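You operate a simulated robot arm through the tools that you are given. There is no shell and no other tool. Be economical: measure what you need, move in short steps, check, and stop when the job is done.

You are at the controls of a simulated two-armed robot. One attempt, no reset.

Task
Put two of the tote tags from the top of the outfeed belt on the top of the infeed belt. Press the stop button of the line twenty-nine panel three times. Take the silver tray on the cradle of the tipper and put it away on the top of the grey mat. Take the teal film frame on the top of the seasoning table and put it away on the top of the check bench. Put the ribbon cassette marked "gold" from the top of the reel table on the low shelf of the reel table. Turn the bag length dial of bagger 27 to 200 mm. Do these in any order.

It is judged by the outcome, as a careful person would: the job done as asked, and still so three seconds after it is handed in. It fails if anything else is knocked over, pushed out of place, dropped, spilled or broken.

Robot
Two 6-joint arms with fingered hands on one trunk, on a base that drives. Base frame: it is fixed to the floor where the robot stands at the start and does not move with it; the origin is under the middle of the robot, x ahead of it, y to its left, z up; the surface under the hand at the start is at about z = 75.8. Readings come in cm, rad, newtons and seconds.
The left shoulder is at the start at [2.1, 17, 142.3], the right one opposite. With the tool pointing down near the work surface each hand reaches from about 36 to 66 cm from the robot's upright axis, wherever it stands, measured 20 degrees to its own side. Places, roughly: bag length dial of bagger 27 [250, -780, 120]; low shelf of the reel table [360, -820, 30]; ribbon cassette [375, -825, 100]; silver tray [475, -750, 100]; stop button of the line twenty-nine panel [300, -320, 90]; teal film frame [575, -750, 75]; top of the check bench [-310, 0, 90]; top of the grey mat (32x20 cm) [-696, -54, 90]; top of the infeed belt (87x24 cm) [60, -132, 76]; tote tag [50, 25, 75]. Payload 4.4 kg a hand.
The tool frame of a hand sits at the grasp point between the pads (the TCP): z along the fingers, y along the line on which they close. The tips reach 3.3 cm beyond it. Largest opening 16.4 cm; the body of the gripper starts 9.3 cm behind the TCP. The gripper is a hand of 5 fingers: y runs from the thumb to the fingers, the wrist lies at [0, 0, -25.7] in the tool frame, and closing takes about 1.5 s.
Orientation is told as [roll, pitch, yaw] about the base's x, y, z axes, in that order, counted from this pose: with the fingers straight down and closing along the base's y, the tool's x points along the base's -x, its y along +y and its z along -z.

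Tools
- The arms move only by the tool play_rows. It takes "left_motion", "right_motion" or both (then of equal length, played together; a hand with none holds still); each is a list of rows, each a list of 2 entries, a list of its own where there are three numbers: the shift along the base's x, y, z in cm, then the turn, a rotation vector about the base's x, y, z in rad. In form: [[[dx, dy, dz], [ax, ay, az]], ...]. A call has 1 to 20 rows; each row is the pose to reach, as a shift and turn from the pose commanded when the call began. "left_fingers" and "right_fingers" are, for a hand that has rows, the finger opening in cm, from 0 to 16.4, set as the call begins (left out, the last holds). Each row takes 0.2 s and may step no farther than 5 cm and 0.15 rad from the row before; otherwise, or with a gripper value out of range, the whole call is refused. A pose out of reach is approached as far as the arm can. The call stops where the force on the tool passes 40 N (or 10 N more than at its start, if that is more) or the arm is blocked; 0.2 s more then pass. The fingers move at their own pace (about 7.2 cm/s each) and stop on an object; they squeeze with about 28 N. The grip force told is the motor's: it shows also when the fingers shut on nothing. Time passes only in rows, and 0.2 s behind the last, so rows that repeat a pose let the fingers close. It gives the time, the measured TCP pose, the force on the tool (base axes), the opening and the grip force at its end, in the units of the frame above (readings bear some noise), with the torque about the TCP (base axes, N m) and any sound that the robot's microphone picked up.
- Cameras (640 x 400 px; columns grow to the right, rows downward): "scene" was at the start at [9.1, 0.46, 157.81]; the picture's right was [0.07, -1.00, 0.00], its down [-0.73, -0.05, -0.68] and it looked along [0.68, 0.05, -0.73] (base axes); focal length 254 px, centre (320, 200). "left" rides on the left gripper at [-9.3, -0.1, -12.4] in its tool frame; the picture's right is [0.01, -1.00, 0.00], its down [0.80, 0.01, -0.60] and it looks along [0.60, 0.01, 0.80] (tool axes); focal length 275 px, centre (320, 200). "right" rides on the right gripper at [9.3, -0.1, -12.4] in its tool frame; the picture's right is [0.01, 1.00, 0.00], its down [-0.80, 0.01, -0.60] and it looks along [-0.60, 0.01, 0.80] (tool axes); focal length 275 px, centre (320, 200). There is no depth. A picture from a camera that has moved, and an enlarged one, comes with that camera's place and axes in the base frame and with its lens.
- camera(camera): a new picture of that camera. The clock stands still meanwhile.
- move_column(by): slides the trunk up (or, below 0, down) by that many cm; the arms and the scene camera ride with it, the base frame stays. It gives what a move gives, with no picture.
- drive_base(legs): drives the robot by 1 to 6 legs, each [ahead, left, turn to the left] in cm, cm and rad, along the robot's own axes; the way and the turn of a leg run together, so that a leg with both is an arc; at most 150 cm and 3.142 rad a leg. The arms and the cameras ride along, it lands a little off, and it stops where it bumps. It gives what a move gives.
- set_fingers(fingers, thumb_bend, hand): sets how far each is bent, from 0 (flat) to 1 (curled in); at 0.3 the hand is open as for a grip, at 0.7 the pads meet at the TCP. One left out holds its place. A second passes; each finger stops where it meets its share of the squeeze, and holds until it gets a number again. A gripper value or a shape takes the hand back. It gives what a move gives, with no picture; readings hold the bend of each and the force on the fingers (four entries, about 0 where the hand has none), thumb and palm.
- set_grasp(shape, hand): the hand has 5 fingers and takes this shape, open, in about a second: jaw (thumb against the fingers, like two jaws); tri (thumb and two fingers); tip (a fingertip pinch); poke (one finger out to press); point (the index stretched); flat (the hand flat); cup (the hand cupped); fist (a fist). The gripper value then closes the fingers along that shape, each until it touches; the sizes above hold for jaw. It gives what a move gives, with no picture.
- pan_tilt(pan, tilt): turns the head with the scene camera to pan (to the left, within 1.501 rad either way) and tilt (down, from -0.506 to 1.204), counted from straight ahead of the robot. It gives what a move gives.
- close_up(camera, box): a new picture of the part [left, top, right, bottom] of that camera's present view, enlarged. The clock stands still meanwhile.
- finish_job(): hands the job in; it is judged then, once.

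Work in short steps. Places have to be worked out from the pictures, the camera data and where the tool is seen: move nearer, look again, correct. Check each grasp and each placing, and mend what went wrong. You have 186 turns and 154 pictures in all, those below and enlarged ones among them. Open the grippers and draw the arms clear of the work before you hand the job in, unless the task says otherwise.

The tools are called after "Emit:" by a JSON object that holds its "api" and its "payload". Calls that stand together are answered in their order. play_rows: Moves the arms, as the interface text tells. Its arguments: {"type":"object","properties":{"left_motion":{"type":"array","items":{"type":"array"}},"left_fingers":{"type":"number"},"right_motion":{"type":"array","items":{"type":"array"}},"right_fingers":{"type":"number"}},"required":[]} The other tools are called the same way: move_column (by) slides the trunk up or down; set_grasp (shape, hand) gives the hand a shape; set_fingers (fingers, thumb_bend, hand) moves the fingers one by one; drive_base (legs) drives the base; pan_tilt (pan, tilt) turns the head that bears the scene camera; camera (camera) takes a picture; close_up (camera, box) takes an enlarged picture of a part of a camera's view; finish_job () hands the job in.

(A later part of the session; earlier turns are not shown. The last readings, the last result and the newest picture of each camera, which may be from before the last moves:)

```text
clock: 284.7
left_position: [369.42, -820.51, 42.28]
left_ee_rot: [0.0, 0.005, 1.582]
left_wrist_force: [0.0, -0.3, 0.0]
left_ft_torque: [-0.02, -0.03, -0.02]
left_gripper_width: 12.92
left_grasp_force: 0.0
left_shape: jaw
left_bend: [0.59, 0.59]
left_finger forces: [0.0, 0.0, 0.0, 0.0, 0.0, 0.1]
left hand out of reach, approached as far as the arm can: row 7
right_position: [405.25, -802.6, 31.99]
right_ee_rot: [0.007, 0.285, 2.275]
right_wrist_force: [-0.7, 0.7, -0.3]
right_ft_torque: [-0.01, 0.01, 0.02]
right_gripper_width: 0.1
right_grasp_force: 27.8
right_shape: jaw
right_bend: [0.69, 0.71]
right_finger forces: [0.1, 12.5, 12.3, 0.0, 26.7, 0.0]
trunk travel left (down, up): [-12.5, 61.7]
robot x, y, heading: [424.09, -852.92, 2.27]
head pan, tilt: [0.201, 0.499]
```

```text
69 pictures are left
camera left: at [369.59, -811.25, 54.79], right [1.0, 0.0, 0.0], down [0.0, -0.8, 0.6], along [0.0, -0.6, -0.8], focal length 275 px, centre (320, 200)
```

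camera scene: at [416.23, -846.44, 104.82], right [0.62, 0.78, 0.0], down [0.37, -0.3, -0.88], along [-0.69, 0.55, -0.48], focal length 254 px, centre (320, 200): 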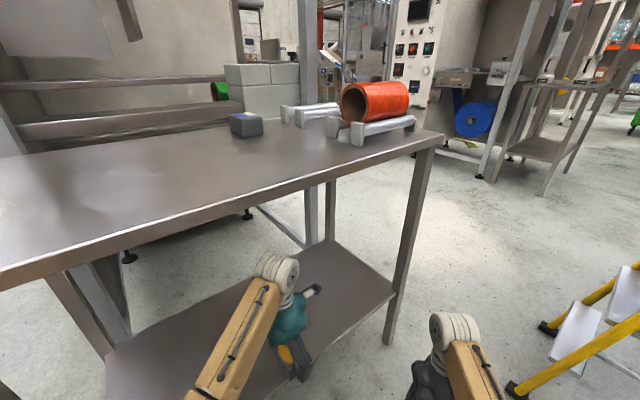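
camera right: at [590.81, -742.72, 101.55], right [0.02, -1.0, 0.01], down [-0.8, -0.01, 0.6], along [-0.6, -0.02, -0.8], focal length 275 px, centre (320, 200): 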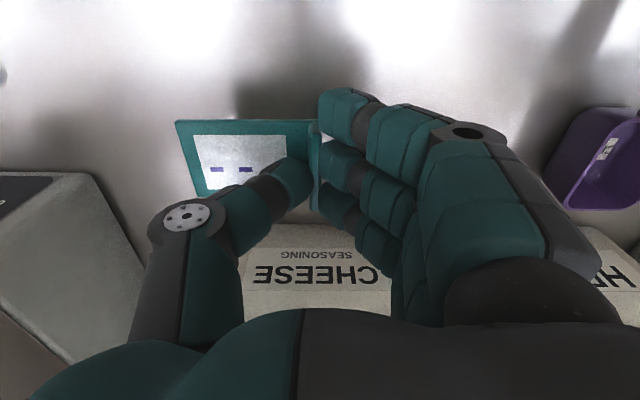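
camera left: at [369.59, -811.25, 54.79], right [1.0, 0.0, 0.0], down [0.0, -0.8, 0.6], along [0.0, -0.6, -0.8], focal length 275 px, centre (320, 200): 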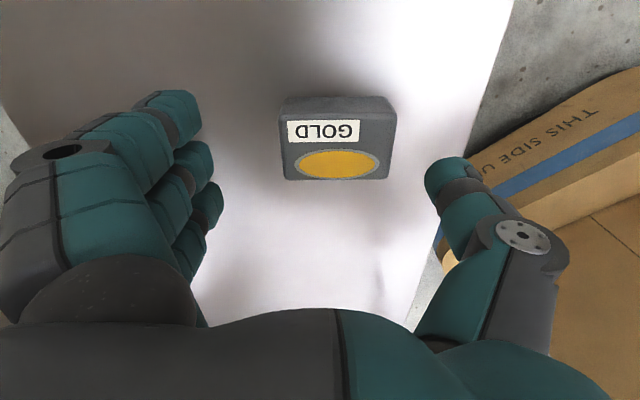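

GOLD lies on the low shelf. I back out 44 cm and raise the trunk again.

Emit:
{"api": "drive_base", "payload": {"legs": [[-44, 0, 0]]}}

Emit:
{"api": "move_column", "payload": {"by": 40}}

Emit:
{"api": "move_column", "payload": {"by": 20}}

Emit:
{"api": "camera", "payload": {"camera": "right"}}

```text
clock: 287.4
left_position: [397.86, -854.37, 42.31]
left_ee_rot: [0.001, -0.002, 1.586]
left_wrist_force: [0.7, -0.2, -0.6]
left_ft_torque: [0.03, -0.01, 0.0]
left_gripper_width: 12.99
left_grasp_force: 0.1
left_shape: jaw
left_bend: [0.59, 0.59]
left_finger forces: [0.0, 0.1, 0.1, 0.0, 0.0, 0.0]
right_position: [433.47, -836.37, 32.06]
right_ee_rot: [0.008, 0.284, 2.281]
right_wrist_force: [-0.7, -0.1, -1.4]
right_ft_torque: [0.06, 0.05, -0.02]
right_gripper_width: 0.09
right_grasp_force: 28.1
right_shape: jaw
right_bend: [0.69, 0.71]
right_finger forces: [0.1, 12.4, 12.4, 0.1, 26.7, 0.1]
trunk travel left (down, up): [-12.5, 61.7]
robot x, y, heading: [453.07, -886.77, 2.276]
head pan, tilt: [0.201, 0.499]
```

```text
clock: 291.2
left_position: [397.66, -854.39, 82.28]
left_ee_rot: [0.002, 0.002, 1.584]
left_wrist_force: [0.3, -0.4, -0.4]
left_ft_torque: [-0.03, 0.05, 0.02]
left_gripper_width: 12.96
left_grasp_force: 0.1
left_shape: jaw
left_bend: [0.59, 0.59]
left_finger forces: [0.1, 0.0, 0.1, 0.0, 0.0, 0.0]
right_position: [433.46, -836.42, 71.89]
right_ee_rot: [0.007, 0.283, 2.281]
right_wrist_force: [0.1, 0.1, -0.5]
right_ft_torque: [0.0, 0.0, -0.02]
right_gripper_width: 0.12
right_grasp_force: 28.0
right_shape: jaw
right_bend: [0.69, 0.71]
right_finger forces: [0.0, 12.5, 12.5, 0.0, 26.9, 0.0]
trunk travel left (down, up): [-52.5, 21.7]
robot x, y, heading: [452.52, -886.69, 2.275]
head pan, tilt: [0.201, 0.499]
```

```text
clock: 293.4
left_position: [397.71, -854.52, 102.35]
left_ee_rot: [0.0, 0.003, 1.584]
left_wrist_force: [0.6, 0.5, -0.9]
left_ft_torque: [0.02, -0.02, -0.04]
left_gripper_width: 12.98
left_grasp_force: 0.2
left_shape: jaw
left_bend: [0.59, 0.59]
left_finger forces: [0.0, 0.0, 0.1, 0.0, 0.0, 0.0]
right_position: [433.41, -836.17, 92.0]
right_ee_rot: [0.006, 0.284, 2.279]
right_wrist_force: [0.0, -0.3, -1.0]
right_ft_torque: [-0.04, 0.04, -0.03]
right_gripper_width: 0.11
right_grasp_force: 28.2
right_shape: jaw
right_bend: [0.69, 0.71]
right_finger forces: [0.0, 12.5, 12.5, 0.1, 27.0, 0.1]
trunk travel left (down, up): [-72.5, 1.7]
robot x, y, heading: [452.83, -886.71, 2.271]
head pan, tilt: [0.201, 0.499]
```

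```text
68 pictures are left
camera right: at [437.24, -840.42, 106.46], right [-0.75, -0.66, 0.01], down [-0.61, 0.71, 0.35], along [-0.24, 0.26, -0.94], focal length 275 px, centre (320, 200)
```

right: 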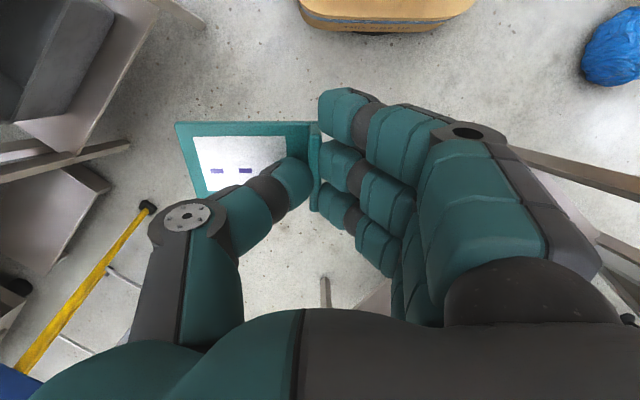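

The frame is still safely held. I level the right hand again and look toward the bagger 27 dial's expected place [250, −780, 120].

Emit:
{"api": "play_rows", "payload": {"right_motion": [[[0, 0, 1], [0.108, 0.092, 0]], [[0, 0, 2], [0.216, 0.185, 0]], [[0, 0, 5], [0.216, 0.185, 0]], [[0, 0, 8], [0.216, 0.185, 0]]]}}

Emit:
{"api": "pan_tilt", "payload": {"pan": 0.3, "tilt": 0.25}}

Emit:
{"api": "camera", "payload": {"camera": "scene"}}

```text
clock: 294.4
left_position: [397.73, -854.48, 102.3]
left_ee_rot: [0.001, 0.0, 1.585]
left_wrist_force: [0.4, 0.6, 0.6]
left_ft_torque: [0.0, 0.0, -0.03]
left_gripper_width: 12.98
left_grasp_force: 0.1
left_shape: jaw
left_bend: [0.59, 0.59]
left_finger forces: [0.0, 0.0, 0.0, 0.0, 0.1, 0.0]
right_position: [433.6, -836.39, 99.8]
right_ee_rot: [0.007, 0.001, 2.281]
right_wrist_force: [-0.5, -0.8, -0.1]
right_ft_torque: [-0.02, 0.01, 0.01]
right_gripper_width: 0.13
right_grasp_force: 27.9
right_shape: jaw
right_bend: [0.69, 0.71]
right_finger forces: [0.0, 12.6, 12.3, 0.0, 26.3, 0.0]
trunk travel left (down, up): [-72.5, 1.7]
robot x, y, heading: [452.57, -886.63, 2.277]
head pan, tilt: [0.201, 0.499]
```

```text
clock: 295.2
left_position: [397.68, -854.34, 102.26]
left_ee_rot: [0.002, -0.001, 1.585]
left_wrist_force: [-0.7, 0.2, -0.1]
left_ft_torque: [-0.01, -0.01, -0.01]
left_gripper_width: 12.97
left_grasp_force: 0.0
left_shape: jaw
left_bend: [0.59, 0.59]
left_finger forces: [0.0, 0.0, 0.0, 0.1, 0.1, 0.0]
right_position: [433.64, -836.26, 99.86]
right_ee_rot: [0.007, 0.001, 2.282]
right_wrist_force: [0.0, 0.5, 0.3]
right_ft_torque: [0.02, 0.0, 0.01]
right_gripper_width: 0.13
right_grasp_force: 28.1
right_shape: jaw
right_bend: [0.69, 0.71]
right_finger forces: [0.0, 12.6, 12.5, 0.0, 26.4, 0.0]
trunk travel left (down, up): [-72.5, 1.7]
robot x, y, heading: [452.45, -887.08, 2.273]
head pan, tilt: [0.3, 0.25]
```

```text
67 pictures are left
camera scene: at [444.21, -881.08, 167.91], right [0.54, 0.84, 0.0], down [0.21, -0.13, -0.97], along [-0.82, 0.52, -0.25], focal length 254 px, centre (320, 200)
```

scene: 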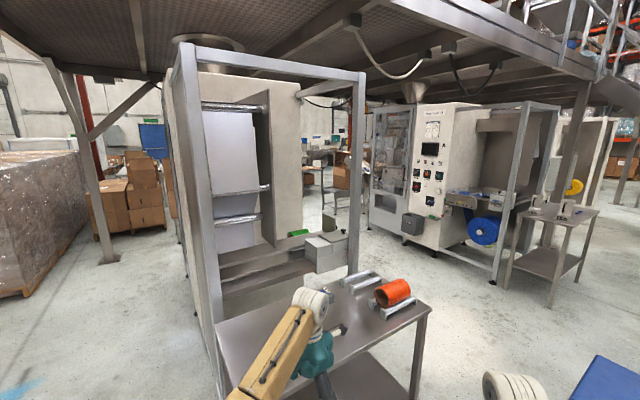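

Bagger 27's panel must face north (+y), reachable only from the aisle between baggers 26 and 27. I drive around: back out, east to x≈655, north to y≈−540.

Emit:
{"api": "drive_base", "payload": {"legs": [[-40, 0, 0], [0, 0, -0.703], [0, -150, 0], [0, -27, 0], [150, 0, 0], [150, 0, 0]]}}

Emit:
{"api": "pan_tilt", "payload": {"pan": 0.6, "tilt": 0.35}}

Emit:
{"api": "camera", "payload": {"camera": "scene"}}

```text
clock: 321.9
left_position: [633.77, -561.29, 102.32]
left_ee_rot: [0.002, 0.001, 0.885]
left_wrist_force: [0.1, 0.5, -0.3]
left_ft_torque: [0.02, 0.02, 0.03]
left_gripper_width: 12.98
left_grasp_force: 0.0
left_shape: jaw
left_bend: [0.59, 0.59]
left_finger forces: [0.0, 0.0, 0.0, 0.0, 0.1, 0.0]
right_position: [672.89, -570.72, 99.82]
right_ee_rot: [0.007, 0.0, 1.581]
right_wrist_force: [0.1, 0.6, -0.5]
right_ft_torque: [-0.01, 0.02, -0.01]
right_gripper_width: 0.11
right_grasp_force: 28.5
right_shape: jaw
right_bend: [0.69, 0.71]
right_finger forces: [0.0, 12.6, 12.5, 0.0, 26.5, 0.1]
trunk travel left (down, up): [-72.5, 1.7]
robot x, y, heading: [654.88, -621.69, 1.578]
head pan, tilt: [0.3, 0.25]
```

```text
clock: 322.7
left_position: [633.71, -561.34, 102.37]
left_ee_rot: [0.003, -0.001, 0.885]
left_wrist_force: [-1.3, -0.1, 0.6]
left_ft_torque: [0.02, -0.01, -0.03]
left_gripper_width: 12.97
left_grasp_force: 0.0
left_shape: jaw
left_bend: [0.59, 0.59]
left_finger forces: [0.1, 0.0, 0.1, 0.0, 0.0, 0.0]
right_position: [672.81, -570.75, 99.88]
right_ee_rot: [0.007, -0.001, 1.58]
right_wrist_force: [0.0, 0.1, 0.6]
right_ft_torque: [0.0, 0.02, 0.0]
right_gripper_width: 0.1
right_grasp_force: 28.0
right_shape: jaw
right_bend: [0.69, 0.71]
right_finger forces: [0.0, 12.5, 12.5, 0.1, 26.5, 0.0]
trunk travel left (down, up): [-72.5, 1.7]
robot x, y, heading: [655.24, -621.69, 1.575]
head pan, tilt: [0.6, 0.351]
```

```text
66 pictures are left
camera scene: at [649.6, -612.97, 166.97], right [0.82, 0.57, 0.0], down [0.19, -0.28, -0.94], along [-0.53, 0.77, -0.34], focal length 254 px, centre (320, 200)
```

scene: 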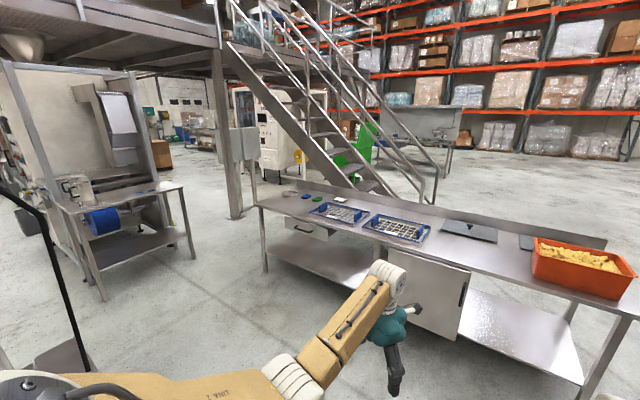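

The area north of the drum is open. I go 80 cm further, turn about to face −y, then strafe west to x≈425 and forward to y≈−640.

Emit:
{"api": "drive_base", "payload": {"legs": [[80, 0, 0], [0, 0, 3.14], [0, -150, 0], [0, -80, 0], [85, 0, 0]]}}

Emit:
{"api": "pan_tilt", "payload": {"pan": -0.7, "tilt": 0.35}}

Emit:
{"api": "camera", "payload": {"camera": "scene"}}

```text
clock: 349.6
left_position: [449.47, -694.86, 102.23]
left_ee_rot: [0.001, -0.001, -2.216]
left_wrist_force: [-0.5, -0.7, 0.3]
left_ft_torque: [0.01, 0.0, -0.03]
left_gripper_width: 12.96
left_grasp_force: 0.1
left_shape: jaw
left_bend: [0.59, 0.59]
left_finger forces: [0.0, 0.0, 0.0, 0.0, 0.0, 0.1]
right_position: [410.07, -687.19, 99.82]
right_ee_rot: [0.008, 0.0, -1.52]
right_wrist_force: [0.8, 0.6, -0.9]
right_ft_torque: [0.01, -0.01, 0.04]
right_gripper_width: 0.09
right_grasp_force: 27.9
right_shape: jaw
right_bend: [0.69, 0.72]
right_finger forces: [0.0, 12.4, 12.3, 0.0, 25.9, 0.0]
trunk travel left (down, up): [-72.5, 1.7]
robot x, y, heading: [426.24, -635.49, -1.525]
head pan, tilt: [0.6, 0.351]
```

```text
clock: 351.0
left_position: [449.68, -694.97, 102.31]
left_ee_rot: [0.002, 0.002, -2.216]
left_wrist_force: [0.3, 0.2, -0.6]
left_ft_torque: [-0.02, -0.02, 0.01]
left_gripper_width: 12.97
left_grasp_force: 0.0
left_shape: jaw
left_bend: [0.59, 0.59]
left_finger forces: [0.0, 0.2, 0.1, 0.1, 0.0, 0.1]
right_position: [410.09, -687.33, 99.95]
right_ee_rot: [0.006, -0.001, -1.519]
right_wrist_force: [-0.1, 0.4, 0.1]
right_ft_torque: [0.03, 0.0, 0.01]
right_gripper_width: 0.1
right_grasp_force: 28.7
right_shape: jaw
right_bend: [0.69, 0.72]
right_finger forces: [0.0, 12.3, 12.3, 0.0, 25.9, 0.0]
trunk travel left (down, up): [-72.5, 1.7]
robot x, y, heading: [426.01, -635.83, -1.522]
head pan, tilt: [-0.7, 0.351]
```

```text
65 pictures are left
camera scene: at [420.42, -644.14, 166.97], right [-0.79, 0.61, 0.0], down [0.21, 0.27, -0.94], along [-0.57, -0.75, -0.34], focal length 254 px, centre (320, 200)
```

scene: 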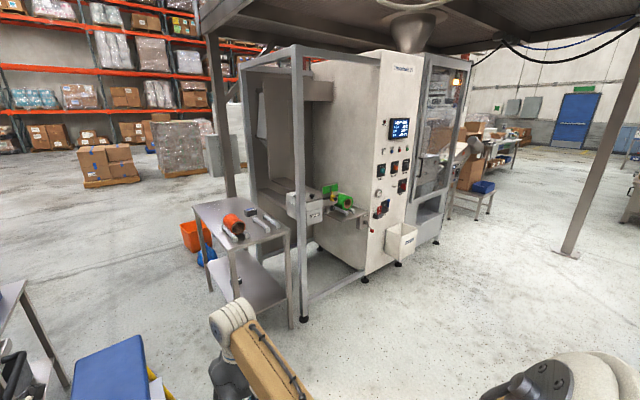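

The panel of bagger 27 is visible on its north face. I zoom in.

Emit:
{"api": "close_up", "payload": {"camera": "scene", "box": [355, 100, 425, 270]}}

```text
2.35 times, centred on (390, 185) of scene
camera zoom: at [420.42, -644.14, 166.97], right [-0.79, 0.61, 0.0], down [0.21, 0.27, -0.94], along [-0.57, -0.75, -0.34], focal length 598 px, centre (155, 235)
```

zoom: 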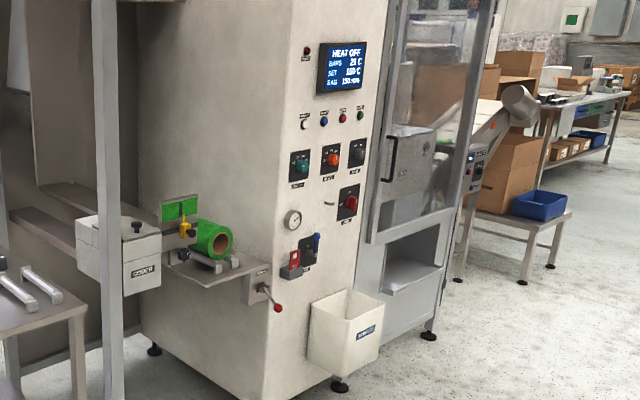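

Three dials and a red switch are there; the screen says bag 150 mm. I move west along the aisle to x≈262, y≈−665, for a close frontal look.

Emit:
{"api": "drive_base", "payload": {"legs": [[25, 0, -0.048], [0, -150, 0], [0, -15, 0]]}}

Emit:
{"api": "pan_tilt", "payload": {"pan": -0.15, "tilt": 0.35}}

Emit:
{"api": "camera", "payload": {"camera": "scene"}}

```text
clock: 360.8
left_position: [286.03, -724.85, 102.5]
left_ee_rot: [0.002, 0.0, -2.212]
left_wrist_force: [-1.5, 0.2, 0.6]
left_ft_torque: [0.02, -0.04, 0.01]
left_gripper_width: 12.96
left_grasp_force: 0.0
left_shape: jaw
left_bend: [0.59, 0.59]
left_finger forces: [0.0, 0.0, 0.0, 0.0, 0.0, 0.1]
right_position: [246.44, -717.43, 99.86]
right_ee_rot: [0.007, 0.0, -1.517]
right_wrist_force: [-0.9, -0.5, 0.1]
right_ft_torque: [0.0, -0.04, 0.0]
right_gripper_width: 0.13
right_grasp_force: 28.0
right_shape: jaw
right_bend: [0.69, 0.72]
right_finger forces: [0.1, 12.5, 12.4, 0.0, 26.1, 0.0]
trunk travel left (down, up): [-72.5, 1.7]
robot x, y, heading: [262.1, -665.37, -1.522]
head pan, tilt: [-0.7, 0.351]
```

```text
clock: 361.8
left_position: [286.02, -724.89, 102.31]
left_ee_rot: [0.0, -0.001, -2.21]
left_wrist_force: [-0.8, 0.2, 0.3]
left_ft_torque: [0.01, 0.01, -0.03]
left_gripper_width: 12.97
left_grasp_force: 0.2
left_shape: jaw
left_bend: [0.59, 0.59]
left_finger forces: [0.1, 0.0, 0.0, 0.1, 0.0, 0.0]
right_position: [246.53, -717.41, 99.81]
right_ee_rot: [0.008, -0.001, -1.518]
right_wrist_force: [-0.6, 0.1, -0.7]
right_ft_torque: [0.01, -0.03, 0.02]
right_gripper_width: 0.09
right_grasp_force: 28.1
right_shape: jaw
right_bend: [0.69, 0.72]
right_finger forces: [0.1, 12.4, 12.2, 0.1, 26.1, 0.0]
trunk travel left (down, up): [-72.5, 1.7]
robot x, y, heading: [261.86, -665.53, -1.521]
head pan, tilt: [-0.15, 0.351]
```

```text
63 pictures are left
camera scene: at [261.36, -676.11, 166.97], right [-0.99, 0.1, 0.0], down [0.03, 0.34, -0.94], along [-0.09, -0.93, -0.34], focal length 254 px, centre (320, 200)
```

scene: 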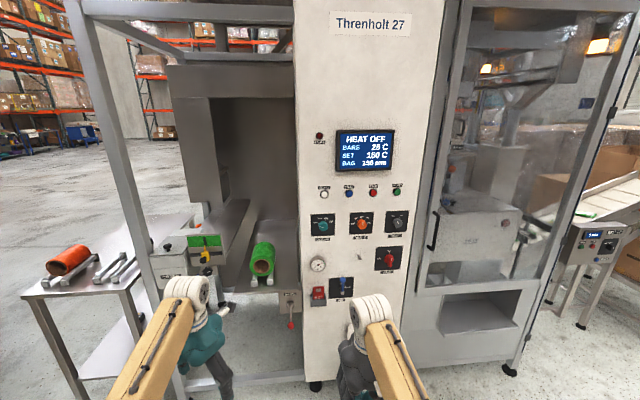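

Emit:
{"api": "close_up", "payload": {"camera": "scene", "box": [300, 180, 420, 300]}}

```text
3.33 times, centred on (360, 240) of scene
camera zoom: at [261.36, -676.11, 166.97], right [-0.99, 0.1, 0.0], down [0.03, 0.34, -0.94], along [-0.09, -0.93, -0.34], focal length 847 px, centre (187, 67)
```

zoom: 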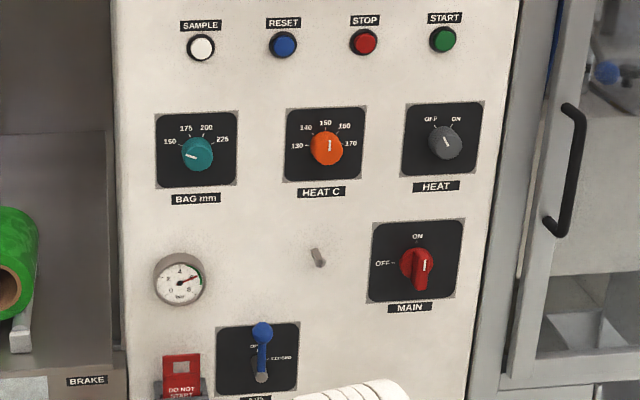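

BAG mm dial (teal) at about [249.8, −780.7, 116.5] points to 150; marks are 45° apart, so 200 needs a 90° clockwise turn. I position the base at about (232, −690) squared, straighten the left hand's yaw, then pitch it horizontal.

Emit:
{"api": "drive_base", "payload": {"legs": [[0, -30, -0.05], [24, 0, 0]]}}

Emit:
{"api": "play_rows", "payload": {"left_motion": [[[0, 1, 2], [0, 0, 0.13]], [[-1, 2, 4], [0, 0, 0.26]], [[-2, 3, 6], [0, 0, 0.39]], [[-3, 4, 8], [0, 0, 0.52]], [[-4, 4, 8], [0, 0, 0.64]]]}}

Emit:
{"api": "play_rows", "payload": {"left_motion": [[[0, 0, 0], [-0.14, 0, 0]], [[0, 0, 0.5], [-0.28, 0, 0]], [[0, 0, 1], [-0.42, 0, 0]], [[0, -0.5, 1.5], [-0.56, 0, 0]], [[0, -1, 2], [-0.7, 0, 0]], [[0, -2, 2.5], [-0.84, 0, 0]], [[0, -3, 3], [-0.98, 0, 0]], [[0, -4, 4], [-1.12, 0, 0]], [[0, -5, 5], [-1.26, 0, 0]], [[0, -6, 6], [-1.4, 0, 0]], [[0, -6, 7], [-1.54, 0, 0]]]}}

```text
clock: 365.2
left_position: [252.49, -750.75, 102.3]
left_ee_rot: [0.0, 0.001, -2.265]
left_wrist_force: [-0.5, -0.9, -1.0]
left_ft_torque: [0.02, 0.02, 0.04]
left_gripper_width: 12.95
left_grasp_force: 0.1
left_shape: jaw
left_bend: [0.59, 0.59]
left_finger forces: [0.0, 0.0, 0.0, 0.1, 0.0, 0.0]
right_position: [213.54, -740.99, 99.75]
right_ee_rot: [0.007, -0.001, -1.572]
right_wrist_force: [0.0, -0.2, -0.4]
right_ft_torque: [0.02, -0.01, 0.0]
right_gripper_width: 0.11
right_grasp_force: 27.7
right_shape: jaw
right_bend: [0.69, 0.72]
right_finger forces: [0.0, 12.4, 12.3, 0.0, 26.0, 0.1]
trunk travel left (down, up): [-72.5, 1.7]
robot x, y, heading: [231.96, -690.29, -1.576]
head pan, tilt: [-0.15, 0.351]
```

```text
clock: 366.4
left_position: [248.35, -748.98, 108.07]
left_ee_rot: [0.001, 0.0, -1.624]
left_wrist_force: [0.4, 0.2, 0.1]
left_ft_torque: [-0.04, 0.0, -0.03]
left_gripper_width: 12.97
left_grasp_force: 0.2
left_shape: jaw
left_bend: [0.59, 0.59]
left_finger forces: [0.0, 0.1, 0.0, 0.0, 0.1, 0.0]
left hand out of reach, approached as far as the arm can: row 3, 4, 5
right_position: [213.4, -740.97, 99.83]
right_ee_rot: [0.006, 0.0, -1.571]
right_wrist_force: [-0.3, 0.1, -0.3]
right_ft_torque: [-0.01, -0.07, 0.0]
right_gripper_width: 0.13
right_grasp_force: 27.9
right_shape: jaw
right_bend: [0.69, 0.72]
right_finger forces: [0.0, 12.4, 12.4, 0.0, 26.1, 0.0]
trunk travel left (down, up): [-72.5, 1.7]
robot x, y, heading: [232.36, -690.53, -1.579]
head pan, tilt: [-0.15, 0.351]
```

```text
clock: 368.8
left_position: [249.56, -755.39, 115.61]
left_ee_rot: [1.414, -1.473, -2.987]
left_wrist_force: [0.6, 0.3, 0.2]
left_ft_torque: [0.0, 0.01, 0.0]
left_gripper_width: 12.98
left_grasp_force: 0.0
left_shape: jaw
left_bend: [0.59, 0.59]
left_finger forces: [0.0, 0.1, 0.0, 0.1, 0.0, 0.0]
right_position: [213.49, -740.87, 99.8]
right_ee_rot: [0.005, 0.0, -1.569]
right_wrist_force: [-0.1, 0.0, 0.0]
right_ft_torque: [-0.01, -0.01, 0.01]
right_gripper_width: 0.1
right_grasp_force: 28.0
right_shape: jaw
right_bend: [0.69, 0.72]
right_finger forces: [0.0, 12.4, 12.3, 0.1, 26.1, 0.0]
trunk travel left (down, up): [-72.5, 1.7]
robot x, y, heading: [231.75, -690.25, -1.576]
head pan, tilt: [-0.15, 0.351]
```

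The left hand is horizontal in front of the dial. I pre-roll it 45° counter-clockwise, set opening 9 cm and look with its camera.

Emit:
{"api": "play_rows", "payload": {"left_motion": [[[0, 0, 0], [0, 0.13, 0.01]], [[0, 0, 0], [0, 0.26, 0.02]], [[0, 0, 0.3], [0, 0.39, 0.03]], [[0, 0, 0.6], [0, 0.52, 0.04]], [[0, 0, 0.9], [0, 0.65, 0.05]], [[0, 0, 0.9], [0, 0.785, 0.05]]], "left_fingers": 9}}

Emit:
{"api": "camera", "payload": {"camera": "left"}}

Emit:
{"api": "close_up", "payload": {"camera": "scene", "box": [220, 160, 340, 260]}}

```text
clock: 370.2
left_position: [250.46, -755.08, 115.93]
left_ee_rot: [-1.515, -0.901, -0.016]
left_wrist_force: [-0.1, 1.0, 0.6]
left_ft_torque: [0.03, 0.01, -0.01]
left_gripper_width: 9.11
left_grasp_force: 0.0
left_shape: jaw
left_bend: [0.72, 0.7]
left_finger forces: [0.1, 0.0, 0.0, 0.1, 0.0, 0.0]
right_position: [213.59, -740.98, 99.73]
right_ee_rot: [0.006, 0.001, -1.572]
right_wrist_force: [-0.6, -0.6, -0.8]
right_ft_torque: [0.0, 0.0, -0.01]
right_gripper_width: 0.11
right_grasp_force: 28.0
right_shape: jaw
right_bend: [0.69, 0.72]
right_finger forces: [0.0, 12.4, 12.3, 0.1, 26.1, 0.0]
trunk travel left (down, up): [-72.5, 1.7]
robot x, y, heading: [231.91, -690.37, -1.575]
head pan, tilt: [-0.15, 0.351]
```

```text
61 pictures are left
camera left: at [255.88, -742.84, 123.74], right [-0.79, -0.04, 0.61], down [-0.51, 0.61, -0.61], along [-0.34, -0.79, -0.5], focal length 275 px, centre (320, 200)
```

left: 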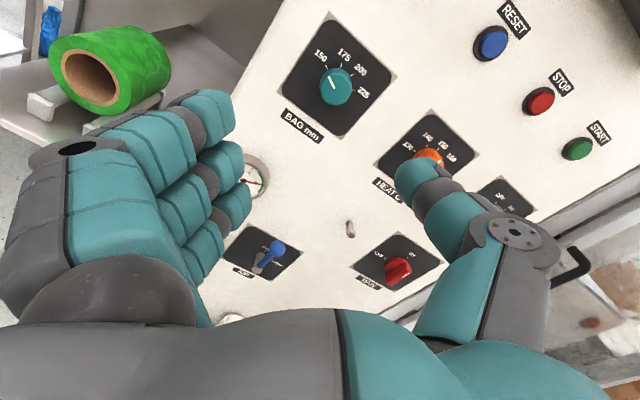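

```text
4.00 times, centred on (280, 210) of scene
camera zoom: at [230.61, -700.54, 166.97], right [-0.99, 0.15, 0.0], down [0.05, 0.34, -0.94], along [-0.14, -0.93, -0.34], focal length 1017 px, centre (480, 160)
```

zoom: 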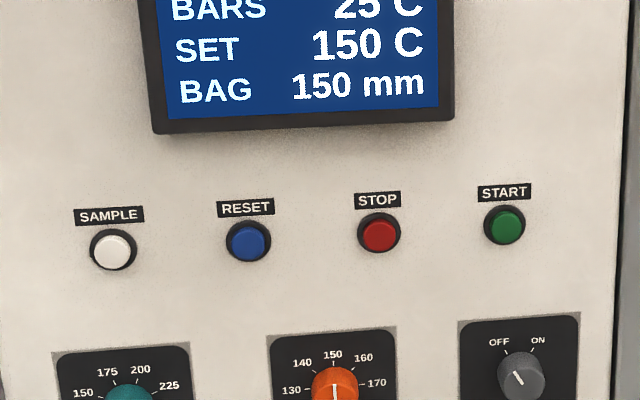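

The dial is confirmed at [249.5, −780.7, 116]. I drive the base 15 cm closer and approach with the hand to TCP y≈−776.

Emit:
{"api": "drive_base", "payload": {"legs": [[15, 0, 0]]}}

Emit:
{"api": "play_rows", "payload": {"left_motion": [[[-0.4, -3, 0.1], [0, 0, 0]], [[-0.7, -5, 0.2], [0, 0, 0]], [[-0.7, -6.5, 0.2], [0, 0, 0]]]}}

Emit:
{"api": "camera", "payload": {"camera": "left"}}

```text
clock: 371.6
left_position: [250.51, -769.8, 115.6]
left_ee_rot: [-1.506, -0.902, -0.021]
left_wrist_force: [-1.2, -1.0, 0.4]
left_ft_torque: [-0.04, -0.01, 0.01]
left_gripper_width: 9.12
left_grasp_force: 0.1
left_shape: jaw
left_bend: [0.72, 0.7]
left_finger forces: [0.0, 0.1, 0.1, 0.0, 0.0, 0.0]
right_position: [213.45, -755.98, 99.87]
right_ee_rot: [0.008, 0.001, -1.57]
right_wrist_force: [-0.2, 0.0, -0.7]
right_ft_torque: [0.03, -0.03, 0.0]
right_gripper_width: 0.14
right_grasp_force: 27.7
right_shape: jaw
right_bend: [0.69, 0.72]
right_finger forces: [0.0, 12.4, 12.4, 0.0, 26.1, 0.0]
trunk travel left (down, up): [-72.5, 1.7]
robot x, y, heading: [231.86, -704.66, -1.575]
head pan, tilt: [-0.15, 0.351]
```

```text
clock: 372.4
left_position: [249.76, -776.32, 115.82]
left_ee_rot: [-1.511, -0.903, -0.02]
left_wrist_force: [-0.8, -0.5, -0.4]
left_ft_torque: [-0.06, 0.0, 0.0]
left_gripper_width: 9.08
left_grasp_force: 0.1
left_shape: jaw
left_bend: [0.72, 0.7]
left_finger forces: [0.0, 0.0, 0.1, 0.0, 0.1, 0.1]
right_position: [213.51, -755.82, 99.81]
right_ee_rot: [0.008, 0.001, -1.571]
right_wrist_force: [0.7, 0.5, -1.2]
right_ft_torque: [0.02, -0.01, 0.0]
right_gripper_width: 0.11
right_grasp_force: 28.0
right_shape: jaw
right_bend: [0.69, 0.72]
right_finger forces: [0.0, 12.5, 12.3, 0.0, 26.1, 0.0]
trunk travel left (down, up): [-72.5, 1.7]
robot x, y, heading: [231.89, -704.94, -1.576]
head pan, tilt: [-0.15, 0.351]
```

```text
59 pictures are left
camera left: at [255.21, -764.12, 123.73], right [-0.79, -0.04, 0.61], down [-0.51, 0.61, -0.61], along [-0.34, -0.79, -0.5], focal length 275 px, centre (320, 200)
```

left: 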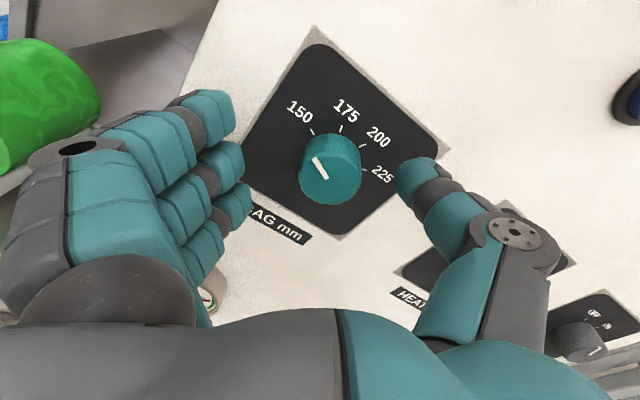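

The knob is centred between thumb and fingers. I advance 1 cm and close on it.

Emit:
{"api": "play_rows", "payload": {"left_motion": [[[0, -0.5, 0], [0, 0, 0]], [[0, -1, 0], [0, 0, 0]]]}}

Emit:
{"api": "play_rows", "payload": {"left_motion": [[[0, 0, 0], [0, 0, 0]], [[0, 0, 0], [0, 0, 0]], [[0, 0, 0], [0, 0, 0]], [[0, 0, 0], [0, 0, 0]], [[0, 0, 0], [0, 0, 0]]], "left_fingers": 1}}

Emit:
{"api": "camera", "payload": {"camera": "left"}}

```text
clock: 373.0
left_position: [249.82, -777.27, 115.91]
left_ee_rot: [-1.512, -0.904, -0.019]
left_wrist_force: [0.3, -0.2, -0.1]
left_ft_torque: [0.02, -0.03, 0.01]
left_gripper_width: 9.07
left_grasp_force: 0.0
left_shape: jaw
left_bend: [0.72, 0.7]
left_finger forces: [0.0, 0.1, 0.0, 0.1, 0.0, 0.1]
right_position: [213.41, -755.7, 99.93]
right_ee_rot: [0.006, 0.001, -1.572]
right_wrist_force: [0.5, -0.2, -0.5]
right_ft_torque: [-0.02, -0.04, 0.0]
right_gripper_width: 0.11
right_grasp_force: 28.2
right_shape: jaw
right_bend: [0.69, 0.72]
right_finger forces: [0.0, 12.4, 12.3, 0.0, 26.1, 0.0]
trunk travel left (down, up): [-72.5, 1.7]
robot x, y, heading: [231.92, -705.07, -1.579]
head pan, tilt: [-0.15, 0.351]
```

```text
clock: 374.2
left_position: [250.25, -777.32, 115.57]
left_ee_rot: [-1.504, -0.903, -0.023]
left_wrist_force: [8.9, 2.9, -6.4]
left_ft_torque: [0.25, -0.22, 0.29]
left_gripper_width: 2.75
left_grasp_force: 28.3
left_shape: jaw
left_bend: [0.69, 0.76]
left_finger forces: [0.0, 5.6, 28.6, 0.1, 23.1, 0.0]
right_position: [213.6, -755.78, 99.8]
right_ee_rot: [0.004, 0.0, -1.571]
right_wrist_force: [-0.7, 0.1, -0.9]
right_ft_torque: [0.02, -0.01, 0.0]
right_gripper_width: 0.1
right_grasp_force: 27.8
right_shape: jaw
right_bend: [0.69, 0.72]
right_finger forces: [0.1, 12.5, 12.3, 0.0, 26.1, 0.0]
trunk travel left (down, up): [-72.5, 1.7]
robot x, y, heading: [231.94, -704.63, -1.573]
head pan, tilt: [-0.15, 0.351]
```

```text
58 pictures are left
camera left: at [255.46, -765.06, 123.55], right [-0.79, -0.05, 0.61], down [-0.51, 0.61, -0.61], along [-0.34, -0.79, -0.51], focal length 275 px, centre (320, 200)
```

left: 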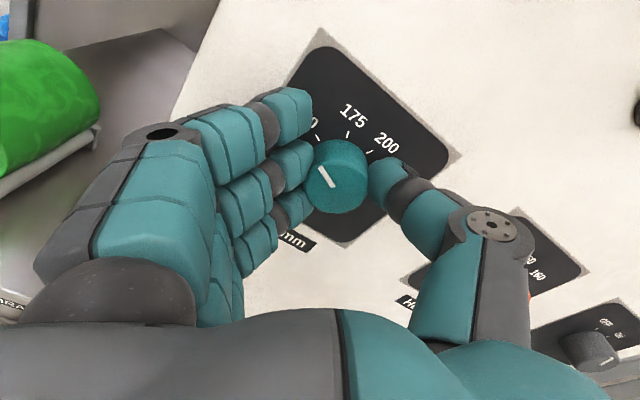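

Gripped. I turn the hand 90° clockwise about the knob's centre.

Emit:
{"api": "play_rows", "payload": {"left_motion": [[[0.15, 0, 0.15], [0, -0.14, 0]], [[0.28, 0, 0.3], [0, -0.28, 0]], [[0.37, 0, 0.47], [0, -0.42, 0]], [[0.43, 0, 0.62], [0, -0.56, 0]], [[0.46, 0, 0.78], [0, -0.7, 0]], [[0.47, 0, 0.95], [0, -0.84, 0]], [[0.45, 0, 1.12], [0, -0.98, 0]], [[0.42, 0, 1.3], [0, -1.12, 0]], [[0.35, 0, 1.45], [0, -1.26, 0]], [[0.28, 0, 1.6], [0, -1.4, 0]], [[0.2, 0, 1.75], [0, -1.54, 0]], [[0.2, 0, 1.75], [0, -1.58, 0]]]}}

Emit:
{"api": "camera", "payload": {"camera": "left"}}

Emit:
{"api": "close_up", "payload": {"camera": "scene", "box": [220, 140, 340, 270]}}

```text
clock: 376.8
left_position: [250.01, -777.31, 117.23]
left_ee_rot: [1.6, -0.655, -3.12]
left_wrist_force: [-2.2, 11.2, -21.1]
left_ft_torque: [0.8, -0.13, -0.34]
left_gripper_width: 3.03
left_grasp_force: 27.6
left_shape: jaw
left_bend: [0.7, 0.76]
left_finger forces: [0.0, 2.5, 20.1, 0.1, 38.3, 0.0]
right_position: [213.54, -755.85, 99.79]
right_ee_rot: [0.008, 0.0, -1.573]
right_wrist_force: [-0.5, -0.1, -0.1]
right_ft_torque: [-0.03, 0.03, -0.01]
right_gripper_width: 0.1
right_grasp_force: 27.9
right_shape: jaw
right_bend: [0.69, 0.72]
right_finger forces: [0.1, 12.4, 12.2, 0.0, 26.1, 0.1]
trunk travel left (down, up): [-72.5, 1.7]
robot x, y, heading: [231.69, -704.96, -1.575]
head pan, tilt: [-0.15, 0.351]
```

```text
57 pictures are left
camera left: at [242.2, -765.14, 122.63], right [-0.6, -0.04, -0.8], down [0.62, 0.61, -0.49], along [0.51, -0.79, -0.34], focal length 275 px, centre (320, 200)
```

left: 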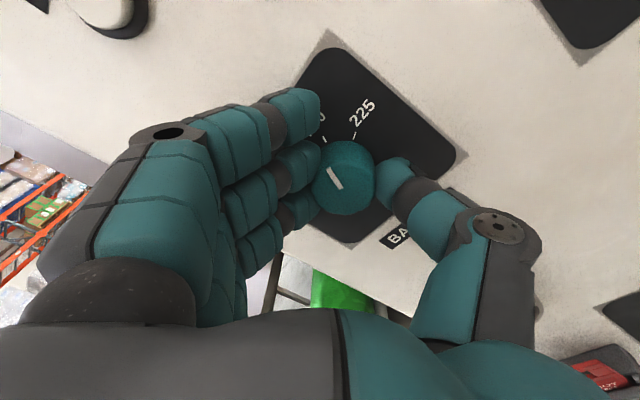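

```text
3.08 times, centred on (280, 205) of scene
camera zoom: at [230.56, -715.46, 166.96], right [-0.99, 0.15, 0.0], down [0.05, 0.34, -0.94], along [-0.14, -0.93, -0.34], focal length 782 px, centre (443, 185)
```

zoom: 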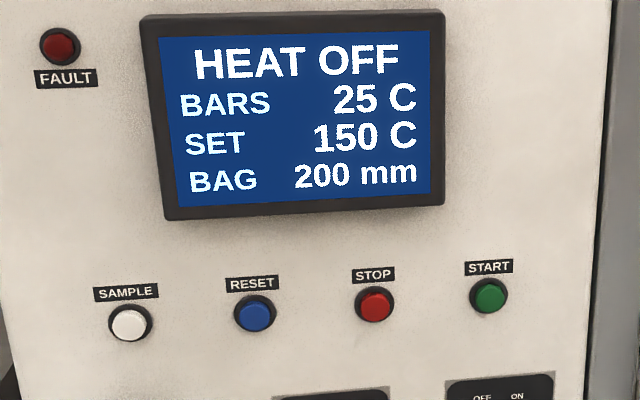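

The display reads BAG 200 mm. I open the hand and withdraw straight back, then check.

Emit:
{"api": "play_rows", "payload": {"left_motion": [[[0, 0, 0], [0, 0, 0]], [[0, 0, 0], [0, 0, 0]], [[0, 0, 0], [0, 0, 0]], [[0, 2, 0], [0, 0, 0]], [[0, 6, 0], [0, 0, 0]], [[0, 10, 0], [0, 0, 0]]], "left_fingers": 9}}

Emit:
{"api": "close_up", "payload": {"camera": "scene", "box": [220, 140, 340, 270]}}

```text
clock: 378.2
left_position: [251.5, -767.71, 118.21]
left_ee_rot: [1.63, -0.591, 3.137]
left_wrist_force: [0.4, -0.4, 0.3]
left_ft_torque: [0.02, 0.0, -0.07]
left_gripper_width: 8.97
left_grasp_force: 0.1
left_shape: jaw
left_bend: [0.72, 0.71]
left_finger forces: [0.0, 0.0, 0.0, 0.0, 0.0, 0.0]
right_position: [213.49, -755.8, 99.9]
right_ee_rot: [0.007, 0.0, -1.57]
right_wrist_force: [-0.2, 0.1, -0.6]
right_ft_torque: [-0.02, 0.02, -0.01]
right_gripper_width: 0.1
right_grasp_force: 28.2
right_shape: jaw
right_bend: [0.69, 0.72]
right_finger forces: [0.1, 12.3, 12.2, 0.0, 26.1, 0.0]
trunk travel left (down, up): [-72.5, 1.7]
robot x, y, heading: [232.22, -705.21, -1.574]
head pan, tilt: [-0.15, 0.351]
```

```text
3.08 times, centred on (280, 205) of scene
camera zoom: at [230.67, -715.26, 166.98], right [-0.99, 0.15, 0.0], down [0.05, 0.34, -0.94], along [-0.14, -0.93, -0.34], focal length 782 px, centre (443, 185)
```

zoom: 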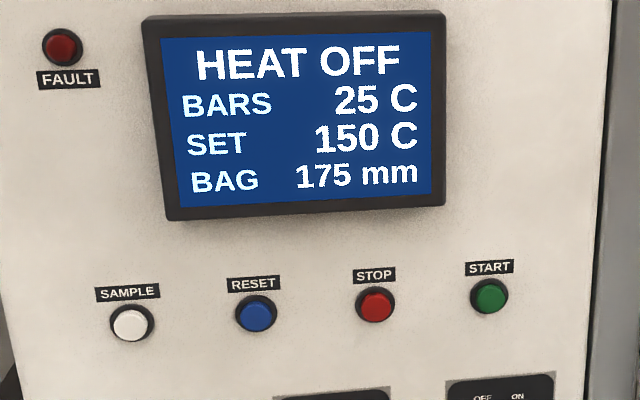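

On release it snapped back to 175 (nearest detent). I roll the hand back, re-centre on the knob, and prepare a second turn.

Emit:
{"api": "play_rows", "payload": {"left_motion": [[[-0.4, 0, -0.4], [0.01, 0.13, 0]], [[-0.8, 0, -0.8], [0.02, 0.26, 0]], [[-1.2, 0, -1.2], [0.03, 0.39, 0]], [[-1.6, 0, -1.6], [0.04, 0.52, 0]], [[-1.8, 0, -1.8], [0.04, 0.65, 0]], [[-2, 0, -2], [0.04, 0.78, 0]], [[-2, 0, -2], [0.04, 0.9, 0]], [[-2, -4, -2], [0.04, 0.9, 0]], [[-2, -8.5, -2], [0.04, 0.9, 0]]]}}

Emit:
{"api": "camera", "payload": {"camera": "left"}}

```text
clock: 380.2
left_position: [247.82, -776.09, 115.68]
left_ee_rot: [0.22, -1.522, -1.763]
left_wrist_force: [-0.7, 0.6, 0.8]
left_ft_torque: [-0.03, 0.03, 0.03]
left_gripper_width: 8.99
left_grasp_force: 0.0
left_shape: jaw
left_bend: [0.72, 0.71]
left_finger forces: [0.0, 0.0, 0.0, 0.0, 0.1, 0.1]
right_position: [213.42, -755.97, 99.74]
right_ee_rot: [0.008, 0.002, -1.573]
right_wrist_force: [-0.4, 0.1, -0.2]
right_ft_torque: [0.01, -0.06, 0.02]
right_gripper_width: 0.11
right_grasp_force: 28.0
right_shape: jaw
right_bend: [0.69, 0.72]
right_finger forces: [0.1, 12.4, 12.3, 0.0, 26.3, 0.1]
trunk travel left (down, up): [-72.5, 1.7]
robot x, y, heading: [231.97, -704.99, -1.576]
head pan, tilt: [-0.15, 0.351]
```

```text
54 pictures are left
camera left: at [247.3, -764.22, 125.67], right [-1.0, -0.03, -0.02], down [0.0, 0.64, -0.77], along [0.03, -0.77, -0.64], focal length 275 px, centre (320, 200)
```

left: 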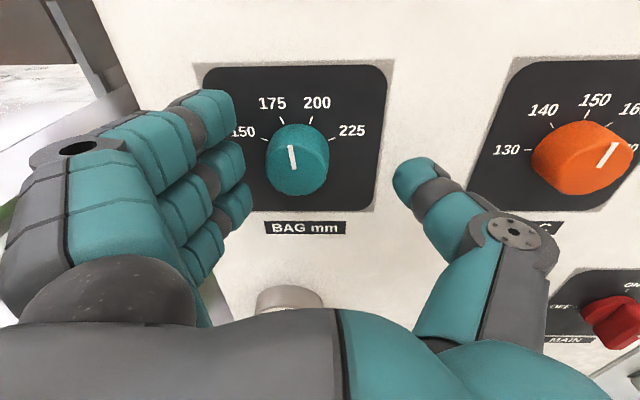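

The knob is 1.2 cm to the left of the hand axis (towards +x). I shift, advance 1.1 cm and close.

Emit:
{"api": "play_rows", "payload": {"left_motion": [[[0.8, -0.3, 0.1], [0, 0, 0]], [[1.2, -1.1, 0.1], [0, 0, 0]], [[1.2, -1.1, 0.1], [0, 0, 0]]]}}

Emit:
{"api": "play_rows", "payload": {"left_motion": [[[0, 0, 0], [0, 0, 0]], [[0, 0, 0], [0, 0, 0]], [[0, 0, 0], [0, 0, 0]], [[0, 0, 0], [0, 0, 0]], [[0, 0, 0], [0, 0, 0]]], "left_fingers": 1}}

Emit:
{"api": "play_rows", "payload": {"left_motion": [[[0, 0, 0], [0, -0.13, 0]], [[0, 0, 0], [0, -0.26, 0]], [[0, 0, 0], [0, -0.39, 0]], [[0, 0, 0], [0, -0.52, 0]], [[0, 0, 0], [0, -0.65, 0]], [[0, 0, 0], [0, -0.78, 0]], [[0, 0, 0], [0, -0.91, 0]], [[0, 0, 0], [0, -1.0, 0]]]}}

Emit:
{"api": "camera", "payload": {"camera": "left"}}

```text
clock: 381.0
left_position: [249.15, -776.9, 115.71]
left_ee_rot: [0.285, -1.524, -1.827]
left_wrist_force: [0.3, -0.6, 0.0]
left_ft_torque: [-0.05, 0.0, -0.03]
left_gripper_width: 8.99
left_grasp_force: 0.0
left_shape: jaw
left_bend: [0.72, 0.71]
left_finger forces: [0.0, 0.0, 0.1, 0.1, 0.0, 0.0]
right_position: [213.49, -755.7, 99.8]
right_ee_rot: [0.007, 0.0, -1.572]
right_wrist_force: [0.5, -0.1, -0.5]
right_ft_torque: [0.02, -0.01, -0.01]
right_gripper_width: 0.1
right_grasp_force: 27.6
right_shape: jaw
right_bend: [0.69, 0.72]
right_finger forces: [0.1, 12.4, 12.4, 0.0, 26.2, 0.1]
trunk travel left (down, up): [-72.5, 1.7]
robot x, y, heading: [231.93, -705.05, -1.579]
head pan, tilt: [-0.15, 0.351]
```

```text
clock: 382.2
left_position: [249.88, -776.77, 115.65]
left_ee_rot: [0.29, -1.525, -1.832]
left_wrist_force: [26.8, 2.5, 7.1]
left_ft_torque: [-0.28, 0.06, 0.97]
left_gripper_width: 2.41
left_grasp_force: 28.3
left_shape: jaw
left_bend: [0.68, 0.76]
left_finger forces: [0.0, 49.3, 0.5, 0.0, 22.8, 0.1]
right_position: [213.88, -755.78, 100.01]
right_ee_rot: [0.003, -0.001, -1.57]
right_wrist_force: [-0.1, -0.7, -0.5]
right_ft_torque: [0.03, -0.04, 0.0]
right_gripper_width: 0.11
right_grasp_force: 27.8
right_shape: jaw
right_bend: [0.69, 0.72]
right_finger forces: [0.1, 12.5, 12.3, 0.1, 26.1, 0.0]
trunk travel left (down, up): [-72.5, 1.7]
robot x, y, heading: [232.09, -705.52, -1.579]
head pan, tilt: [-0.15, 0.351]
```

```text
clock: 384.0
left_position: [249.47, -776.64, 116.11]
left_ee_rot: [1.579, -0.557, -3.095]
left_wrist_force: [29.6, -1.2, 22.9]
left_ft_torque: [-0.83, 0.02, 0.75]
left_gripper_width: 2.29
left_grasp_force: 27.8
left_shape: jaw
left_bend: [0.67, 0.76]
left_finger forces: [0.0, 47.8, 2.0, 0.0, 21.2, 0.1]
right_position: [213.78, -755.69, 100.06]
right_ee_rot: [0.003, -0.001, -1.571]
right_wrist_force: [-0.9, 0.2, -0.4]
right_ft_torque: [0.0, 0.02, -0.01]
right_gripper_width: 0.14
right_grasp_force: 27.9
right_shape: jaw
right_bend: [0.69, 0.72]
right_finger forces: [0.0, 12.5, 12.2, 0.0, 26.3, 0.0]
trunk travel left (down, up): [-72.5, 1.7]
robot x, y, heading: [231.87, -704.74, -1.576]
head pan, tilt: [-0.15, 0.351]
```

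```text
53 pictures are left
camera left: at [241.08, -764.84, 120.97], right [-0.52, -0.03, -0.85], down [0.65, 0.63, -0.42], along [0.55, -0.77, -0.31], focal length 275 px, centre (320, 200)
```

left: 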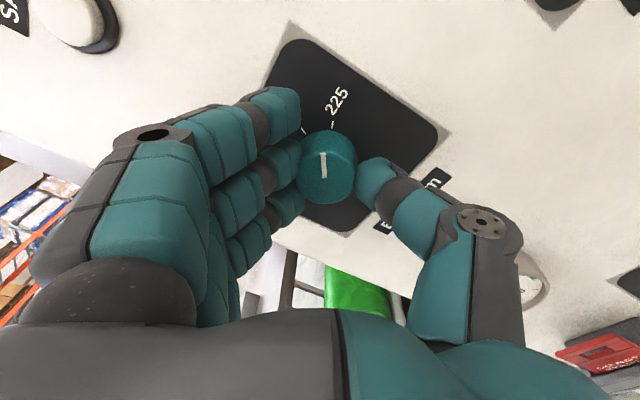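

I check the display while still holding.

Emit:
{"api": "close_up", "payload": {"camera": "scene", "box": [240, 140, 320, 220]}}

```text
5.00 times, centred on (280, 180) of scene
camera zoom: at [231.04, -715.09, 167.01], right [-0.99, 0.15, 0.0], down [0.05, 0.34, -0.94], along [-0.15, -0.93, -0.34], focal length 1271 px, centre (520, 300)
```

zoom: 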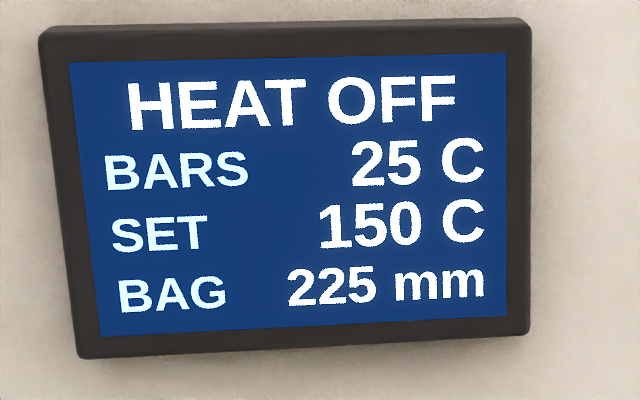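

It reads 225 now – slightly too far. I turn back 0.35 rad while easing the sideways load, then check the display again.

Emit:
{"api": "play_rows", "payload": {"left_motion": [[[0.3, 0, 0.2], [0, 0.12, 0]], [[0.5, 0, 0.4], [0, 0.24, 0]], [[0.6, 0, 0.5], [0, 0.35, 0]], [[0.6, 0, 0.5], [0, 0.35, 0]]]}}

Emit:
{"api": "close_up", "payload": {"camera": "scene", "box": [240, 140, 320, 220]}}

```text
clock: 385.0
left_position: [249.78, -776.72, 116.16]
left_ee_rot: [1.538, -0.91, -3.067]
left_wrist_force: [8.8, 4.8, 8.9]
left_ft_torque: [-0.36, 0.08, 0.29]
left_gripper_width: 2.38
left_grasp_force: 28.3
left_shape: jaw
left_bend: [0.68, 0.76]
left_finger forces: [0.1, 39.3, 0.8, 0.0, 29.8, 0.1]
right_position: [213.51, -755.72, 99.93]
right_ee_rot: [0.007, -0.001, -1.572]
right_wrist_force: [0.1, 0.8, -1.0]
right_ft_torque: [0.02, -0.02, 0.03]
right_gripper_width: 0.11
right_grasp_force: 28.6
right_shape: jaw
right_bend: [0.69, 0.72]
right_finger forces: [0.0, 12.4, 12.2, 0.0, 26.2, 0.0]
trunk travel left (down, up): [-72.5, 1.7]
robot x, y, heading: [231.81, -704.94, -1.576]
head pan, tilt: [-0.15, 0.351]
```

```text
5.00 times, centred on (280, 180) of scene
camera zoom: at [230.68, -715.16, 166.98], right [-0.99, 0.15, 0.0], down [0.05, 0.34, -0.94], along [-0.15, -0.93, -0.34], focal length 1271 px, centre (520, 300)
```

zoom: 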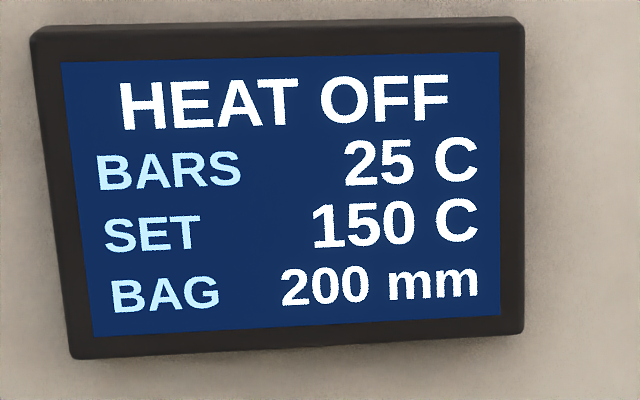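

Now 200 with low side load. I open in place, wait, withdraw, and re-read.

Emit:
{"api": "play_rows", "payload": {"left_motion": [[[0, 0, 0], [0, 0, 0]], [[0, 0, 0], [0, 0, 0]], [[0, 0, 0], [0, 0, 0]], [[0, 0, 0], [0, 0, 0]], [[0, 2, 0], [0, 0, 0]], [[0, 6, 0], [0, 0, 0]], [[0, 10, 0], [0, 0, 0]]], "left_fingers": 10}}

Emit:
{"api": "camera", "payload": {"camera": "left"}}

Emit:
{"api": "close_up", "payload": {"camera": "scene", "box": [240, 140, 320, 220]}}

```text
clock: 386.6
left_position: [252.06, -767.11, 116.68]
left_ee_rot: [1.574, -0.82, -3.102]
left_wrist_force: [-0.4, 1.1, 0.3]
left_ft_torque: [0.02, 0.03, 0.02]
left_gripper_width: 9.96
left_grasp_force: 0.0
left_shape: jaw
left_bend: [0.71, 0.69]
left_finger forces: [0.0, 0.0, 0.0, 0.0, 0.0, 0.0]
right_position: [213.54, -755.7, 99.88]
right_ee_rot: [0.006, -0.001, -1.57]
right_wrist_force: [-0.1, -1.0, 0.1]
right_ft_torque: [-0.01, -0.02, -0.02]
right_gripper_width: 0.09
right_grasp_force: 28.4
right_shape: jaw
right_bend: [0.69, 0.72]
right_finger forces: [0.1, 12.5, 12.3, 0.1, 26.1, 0.0]
trunk travel left (down, up): [-72.5, 1.7]
robot x, y, heading: [231.94, -705.16, -1.577]
head pan, tilt: [-0.15, 0.351]
```

```text
50 pictures are left
camera left: at [245.19, -755.12, 123.49], right [-0.72, -0.03, -0.69], down [0.53, 0.62, -0.58], along [0.45, -0.78, -0.43], focal length 275 px, centre (320, 200)
```

left: 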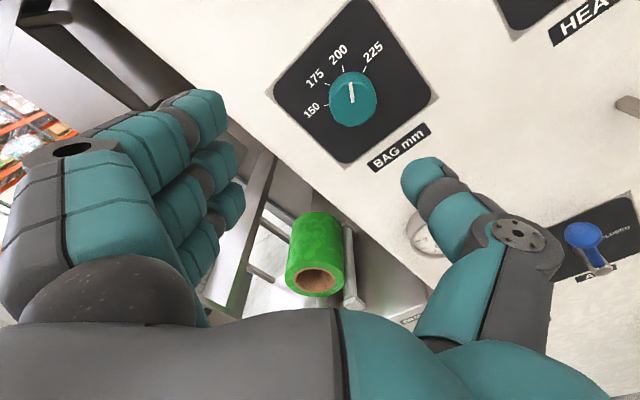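

```text
5.00 times, centred on (280, 180) of scene
camera zoom: at [230.64, -715.19, 166.99], right [-0.99, 0.15, 0.0], down [0.05, 0.34, -0.94], along [-0.14, -0.93, -0.34], focal length 1271 px, centre (520, 300)
```

zoom: 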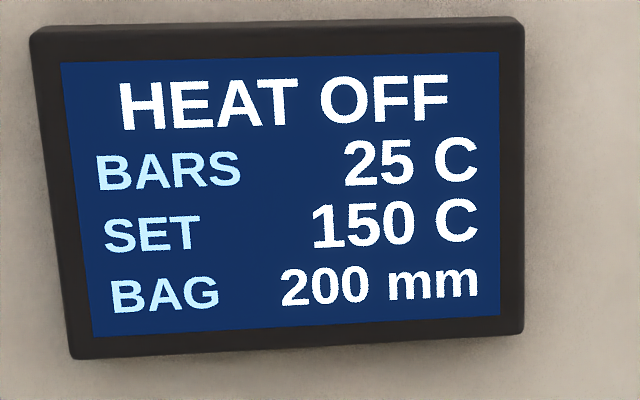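

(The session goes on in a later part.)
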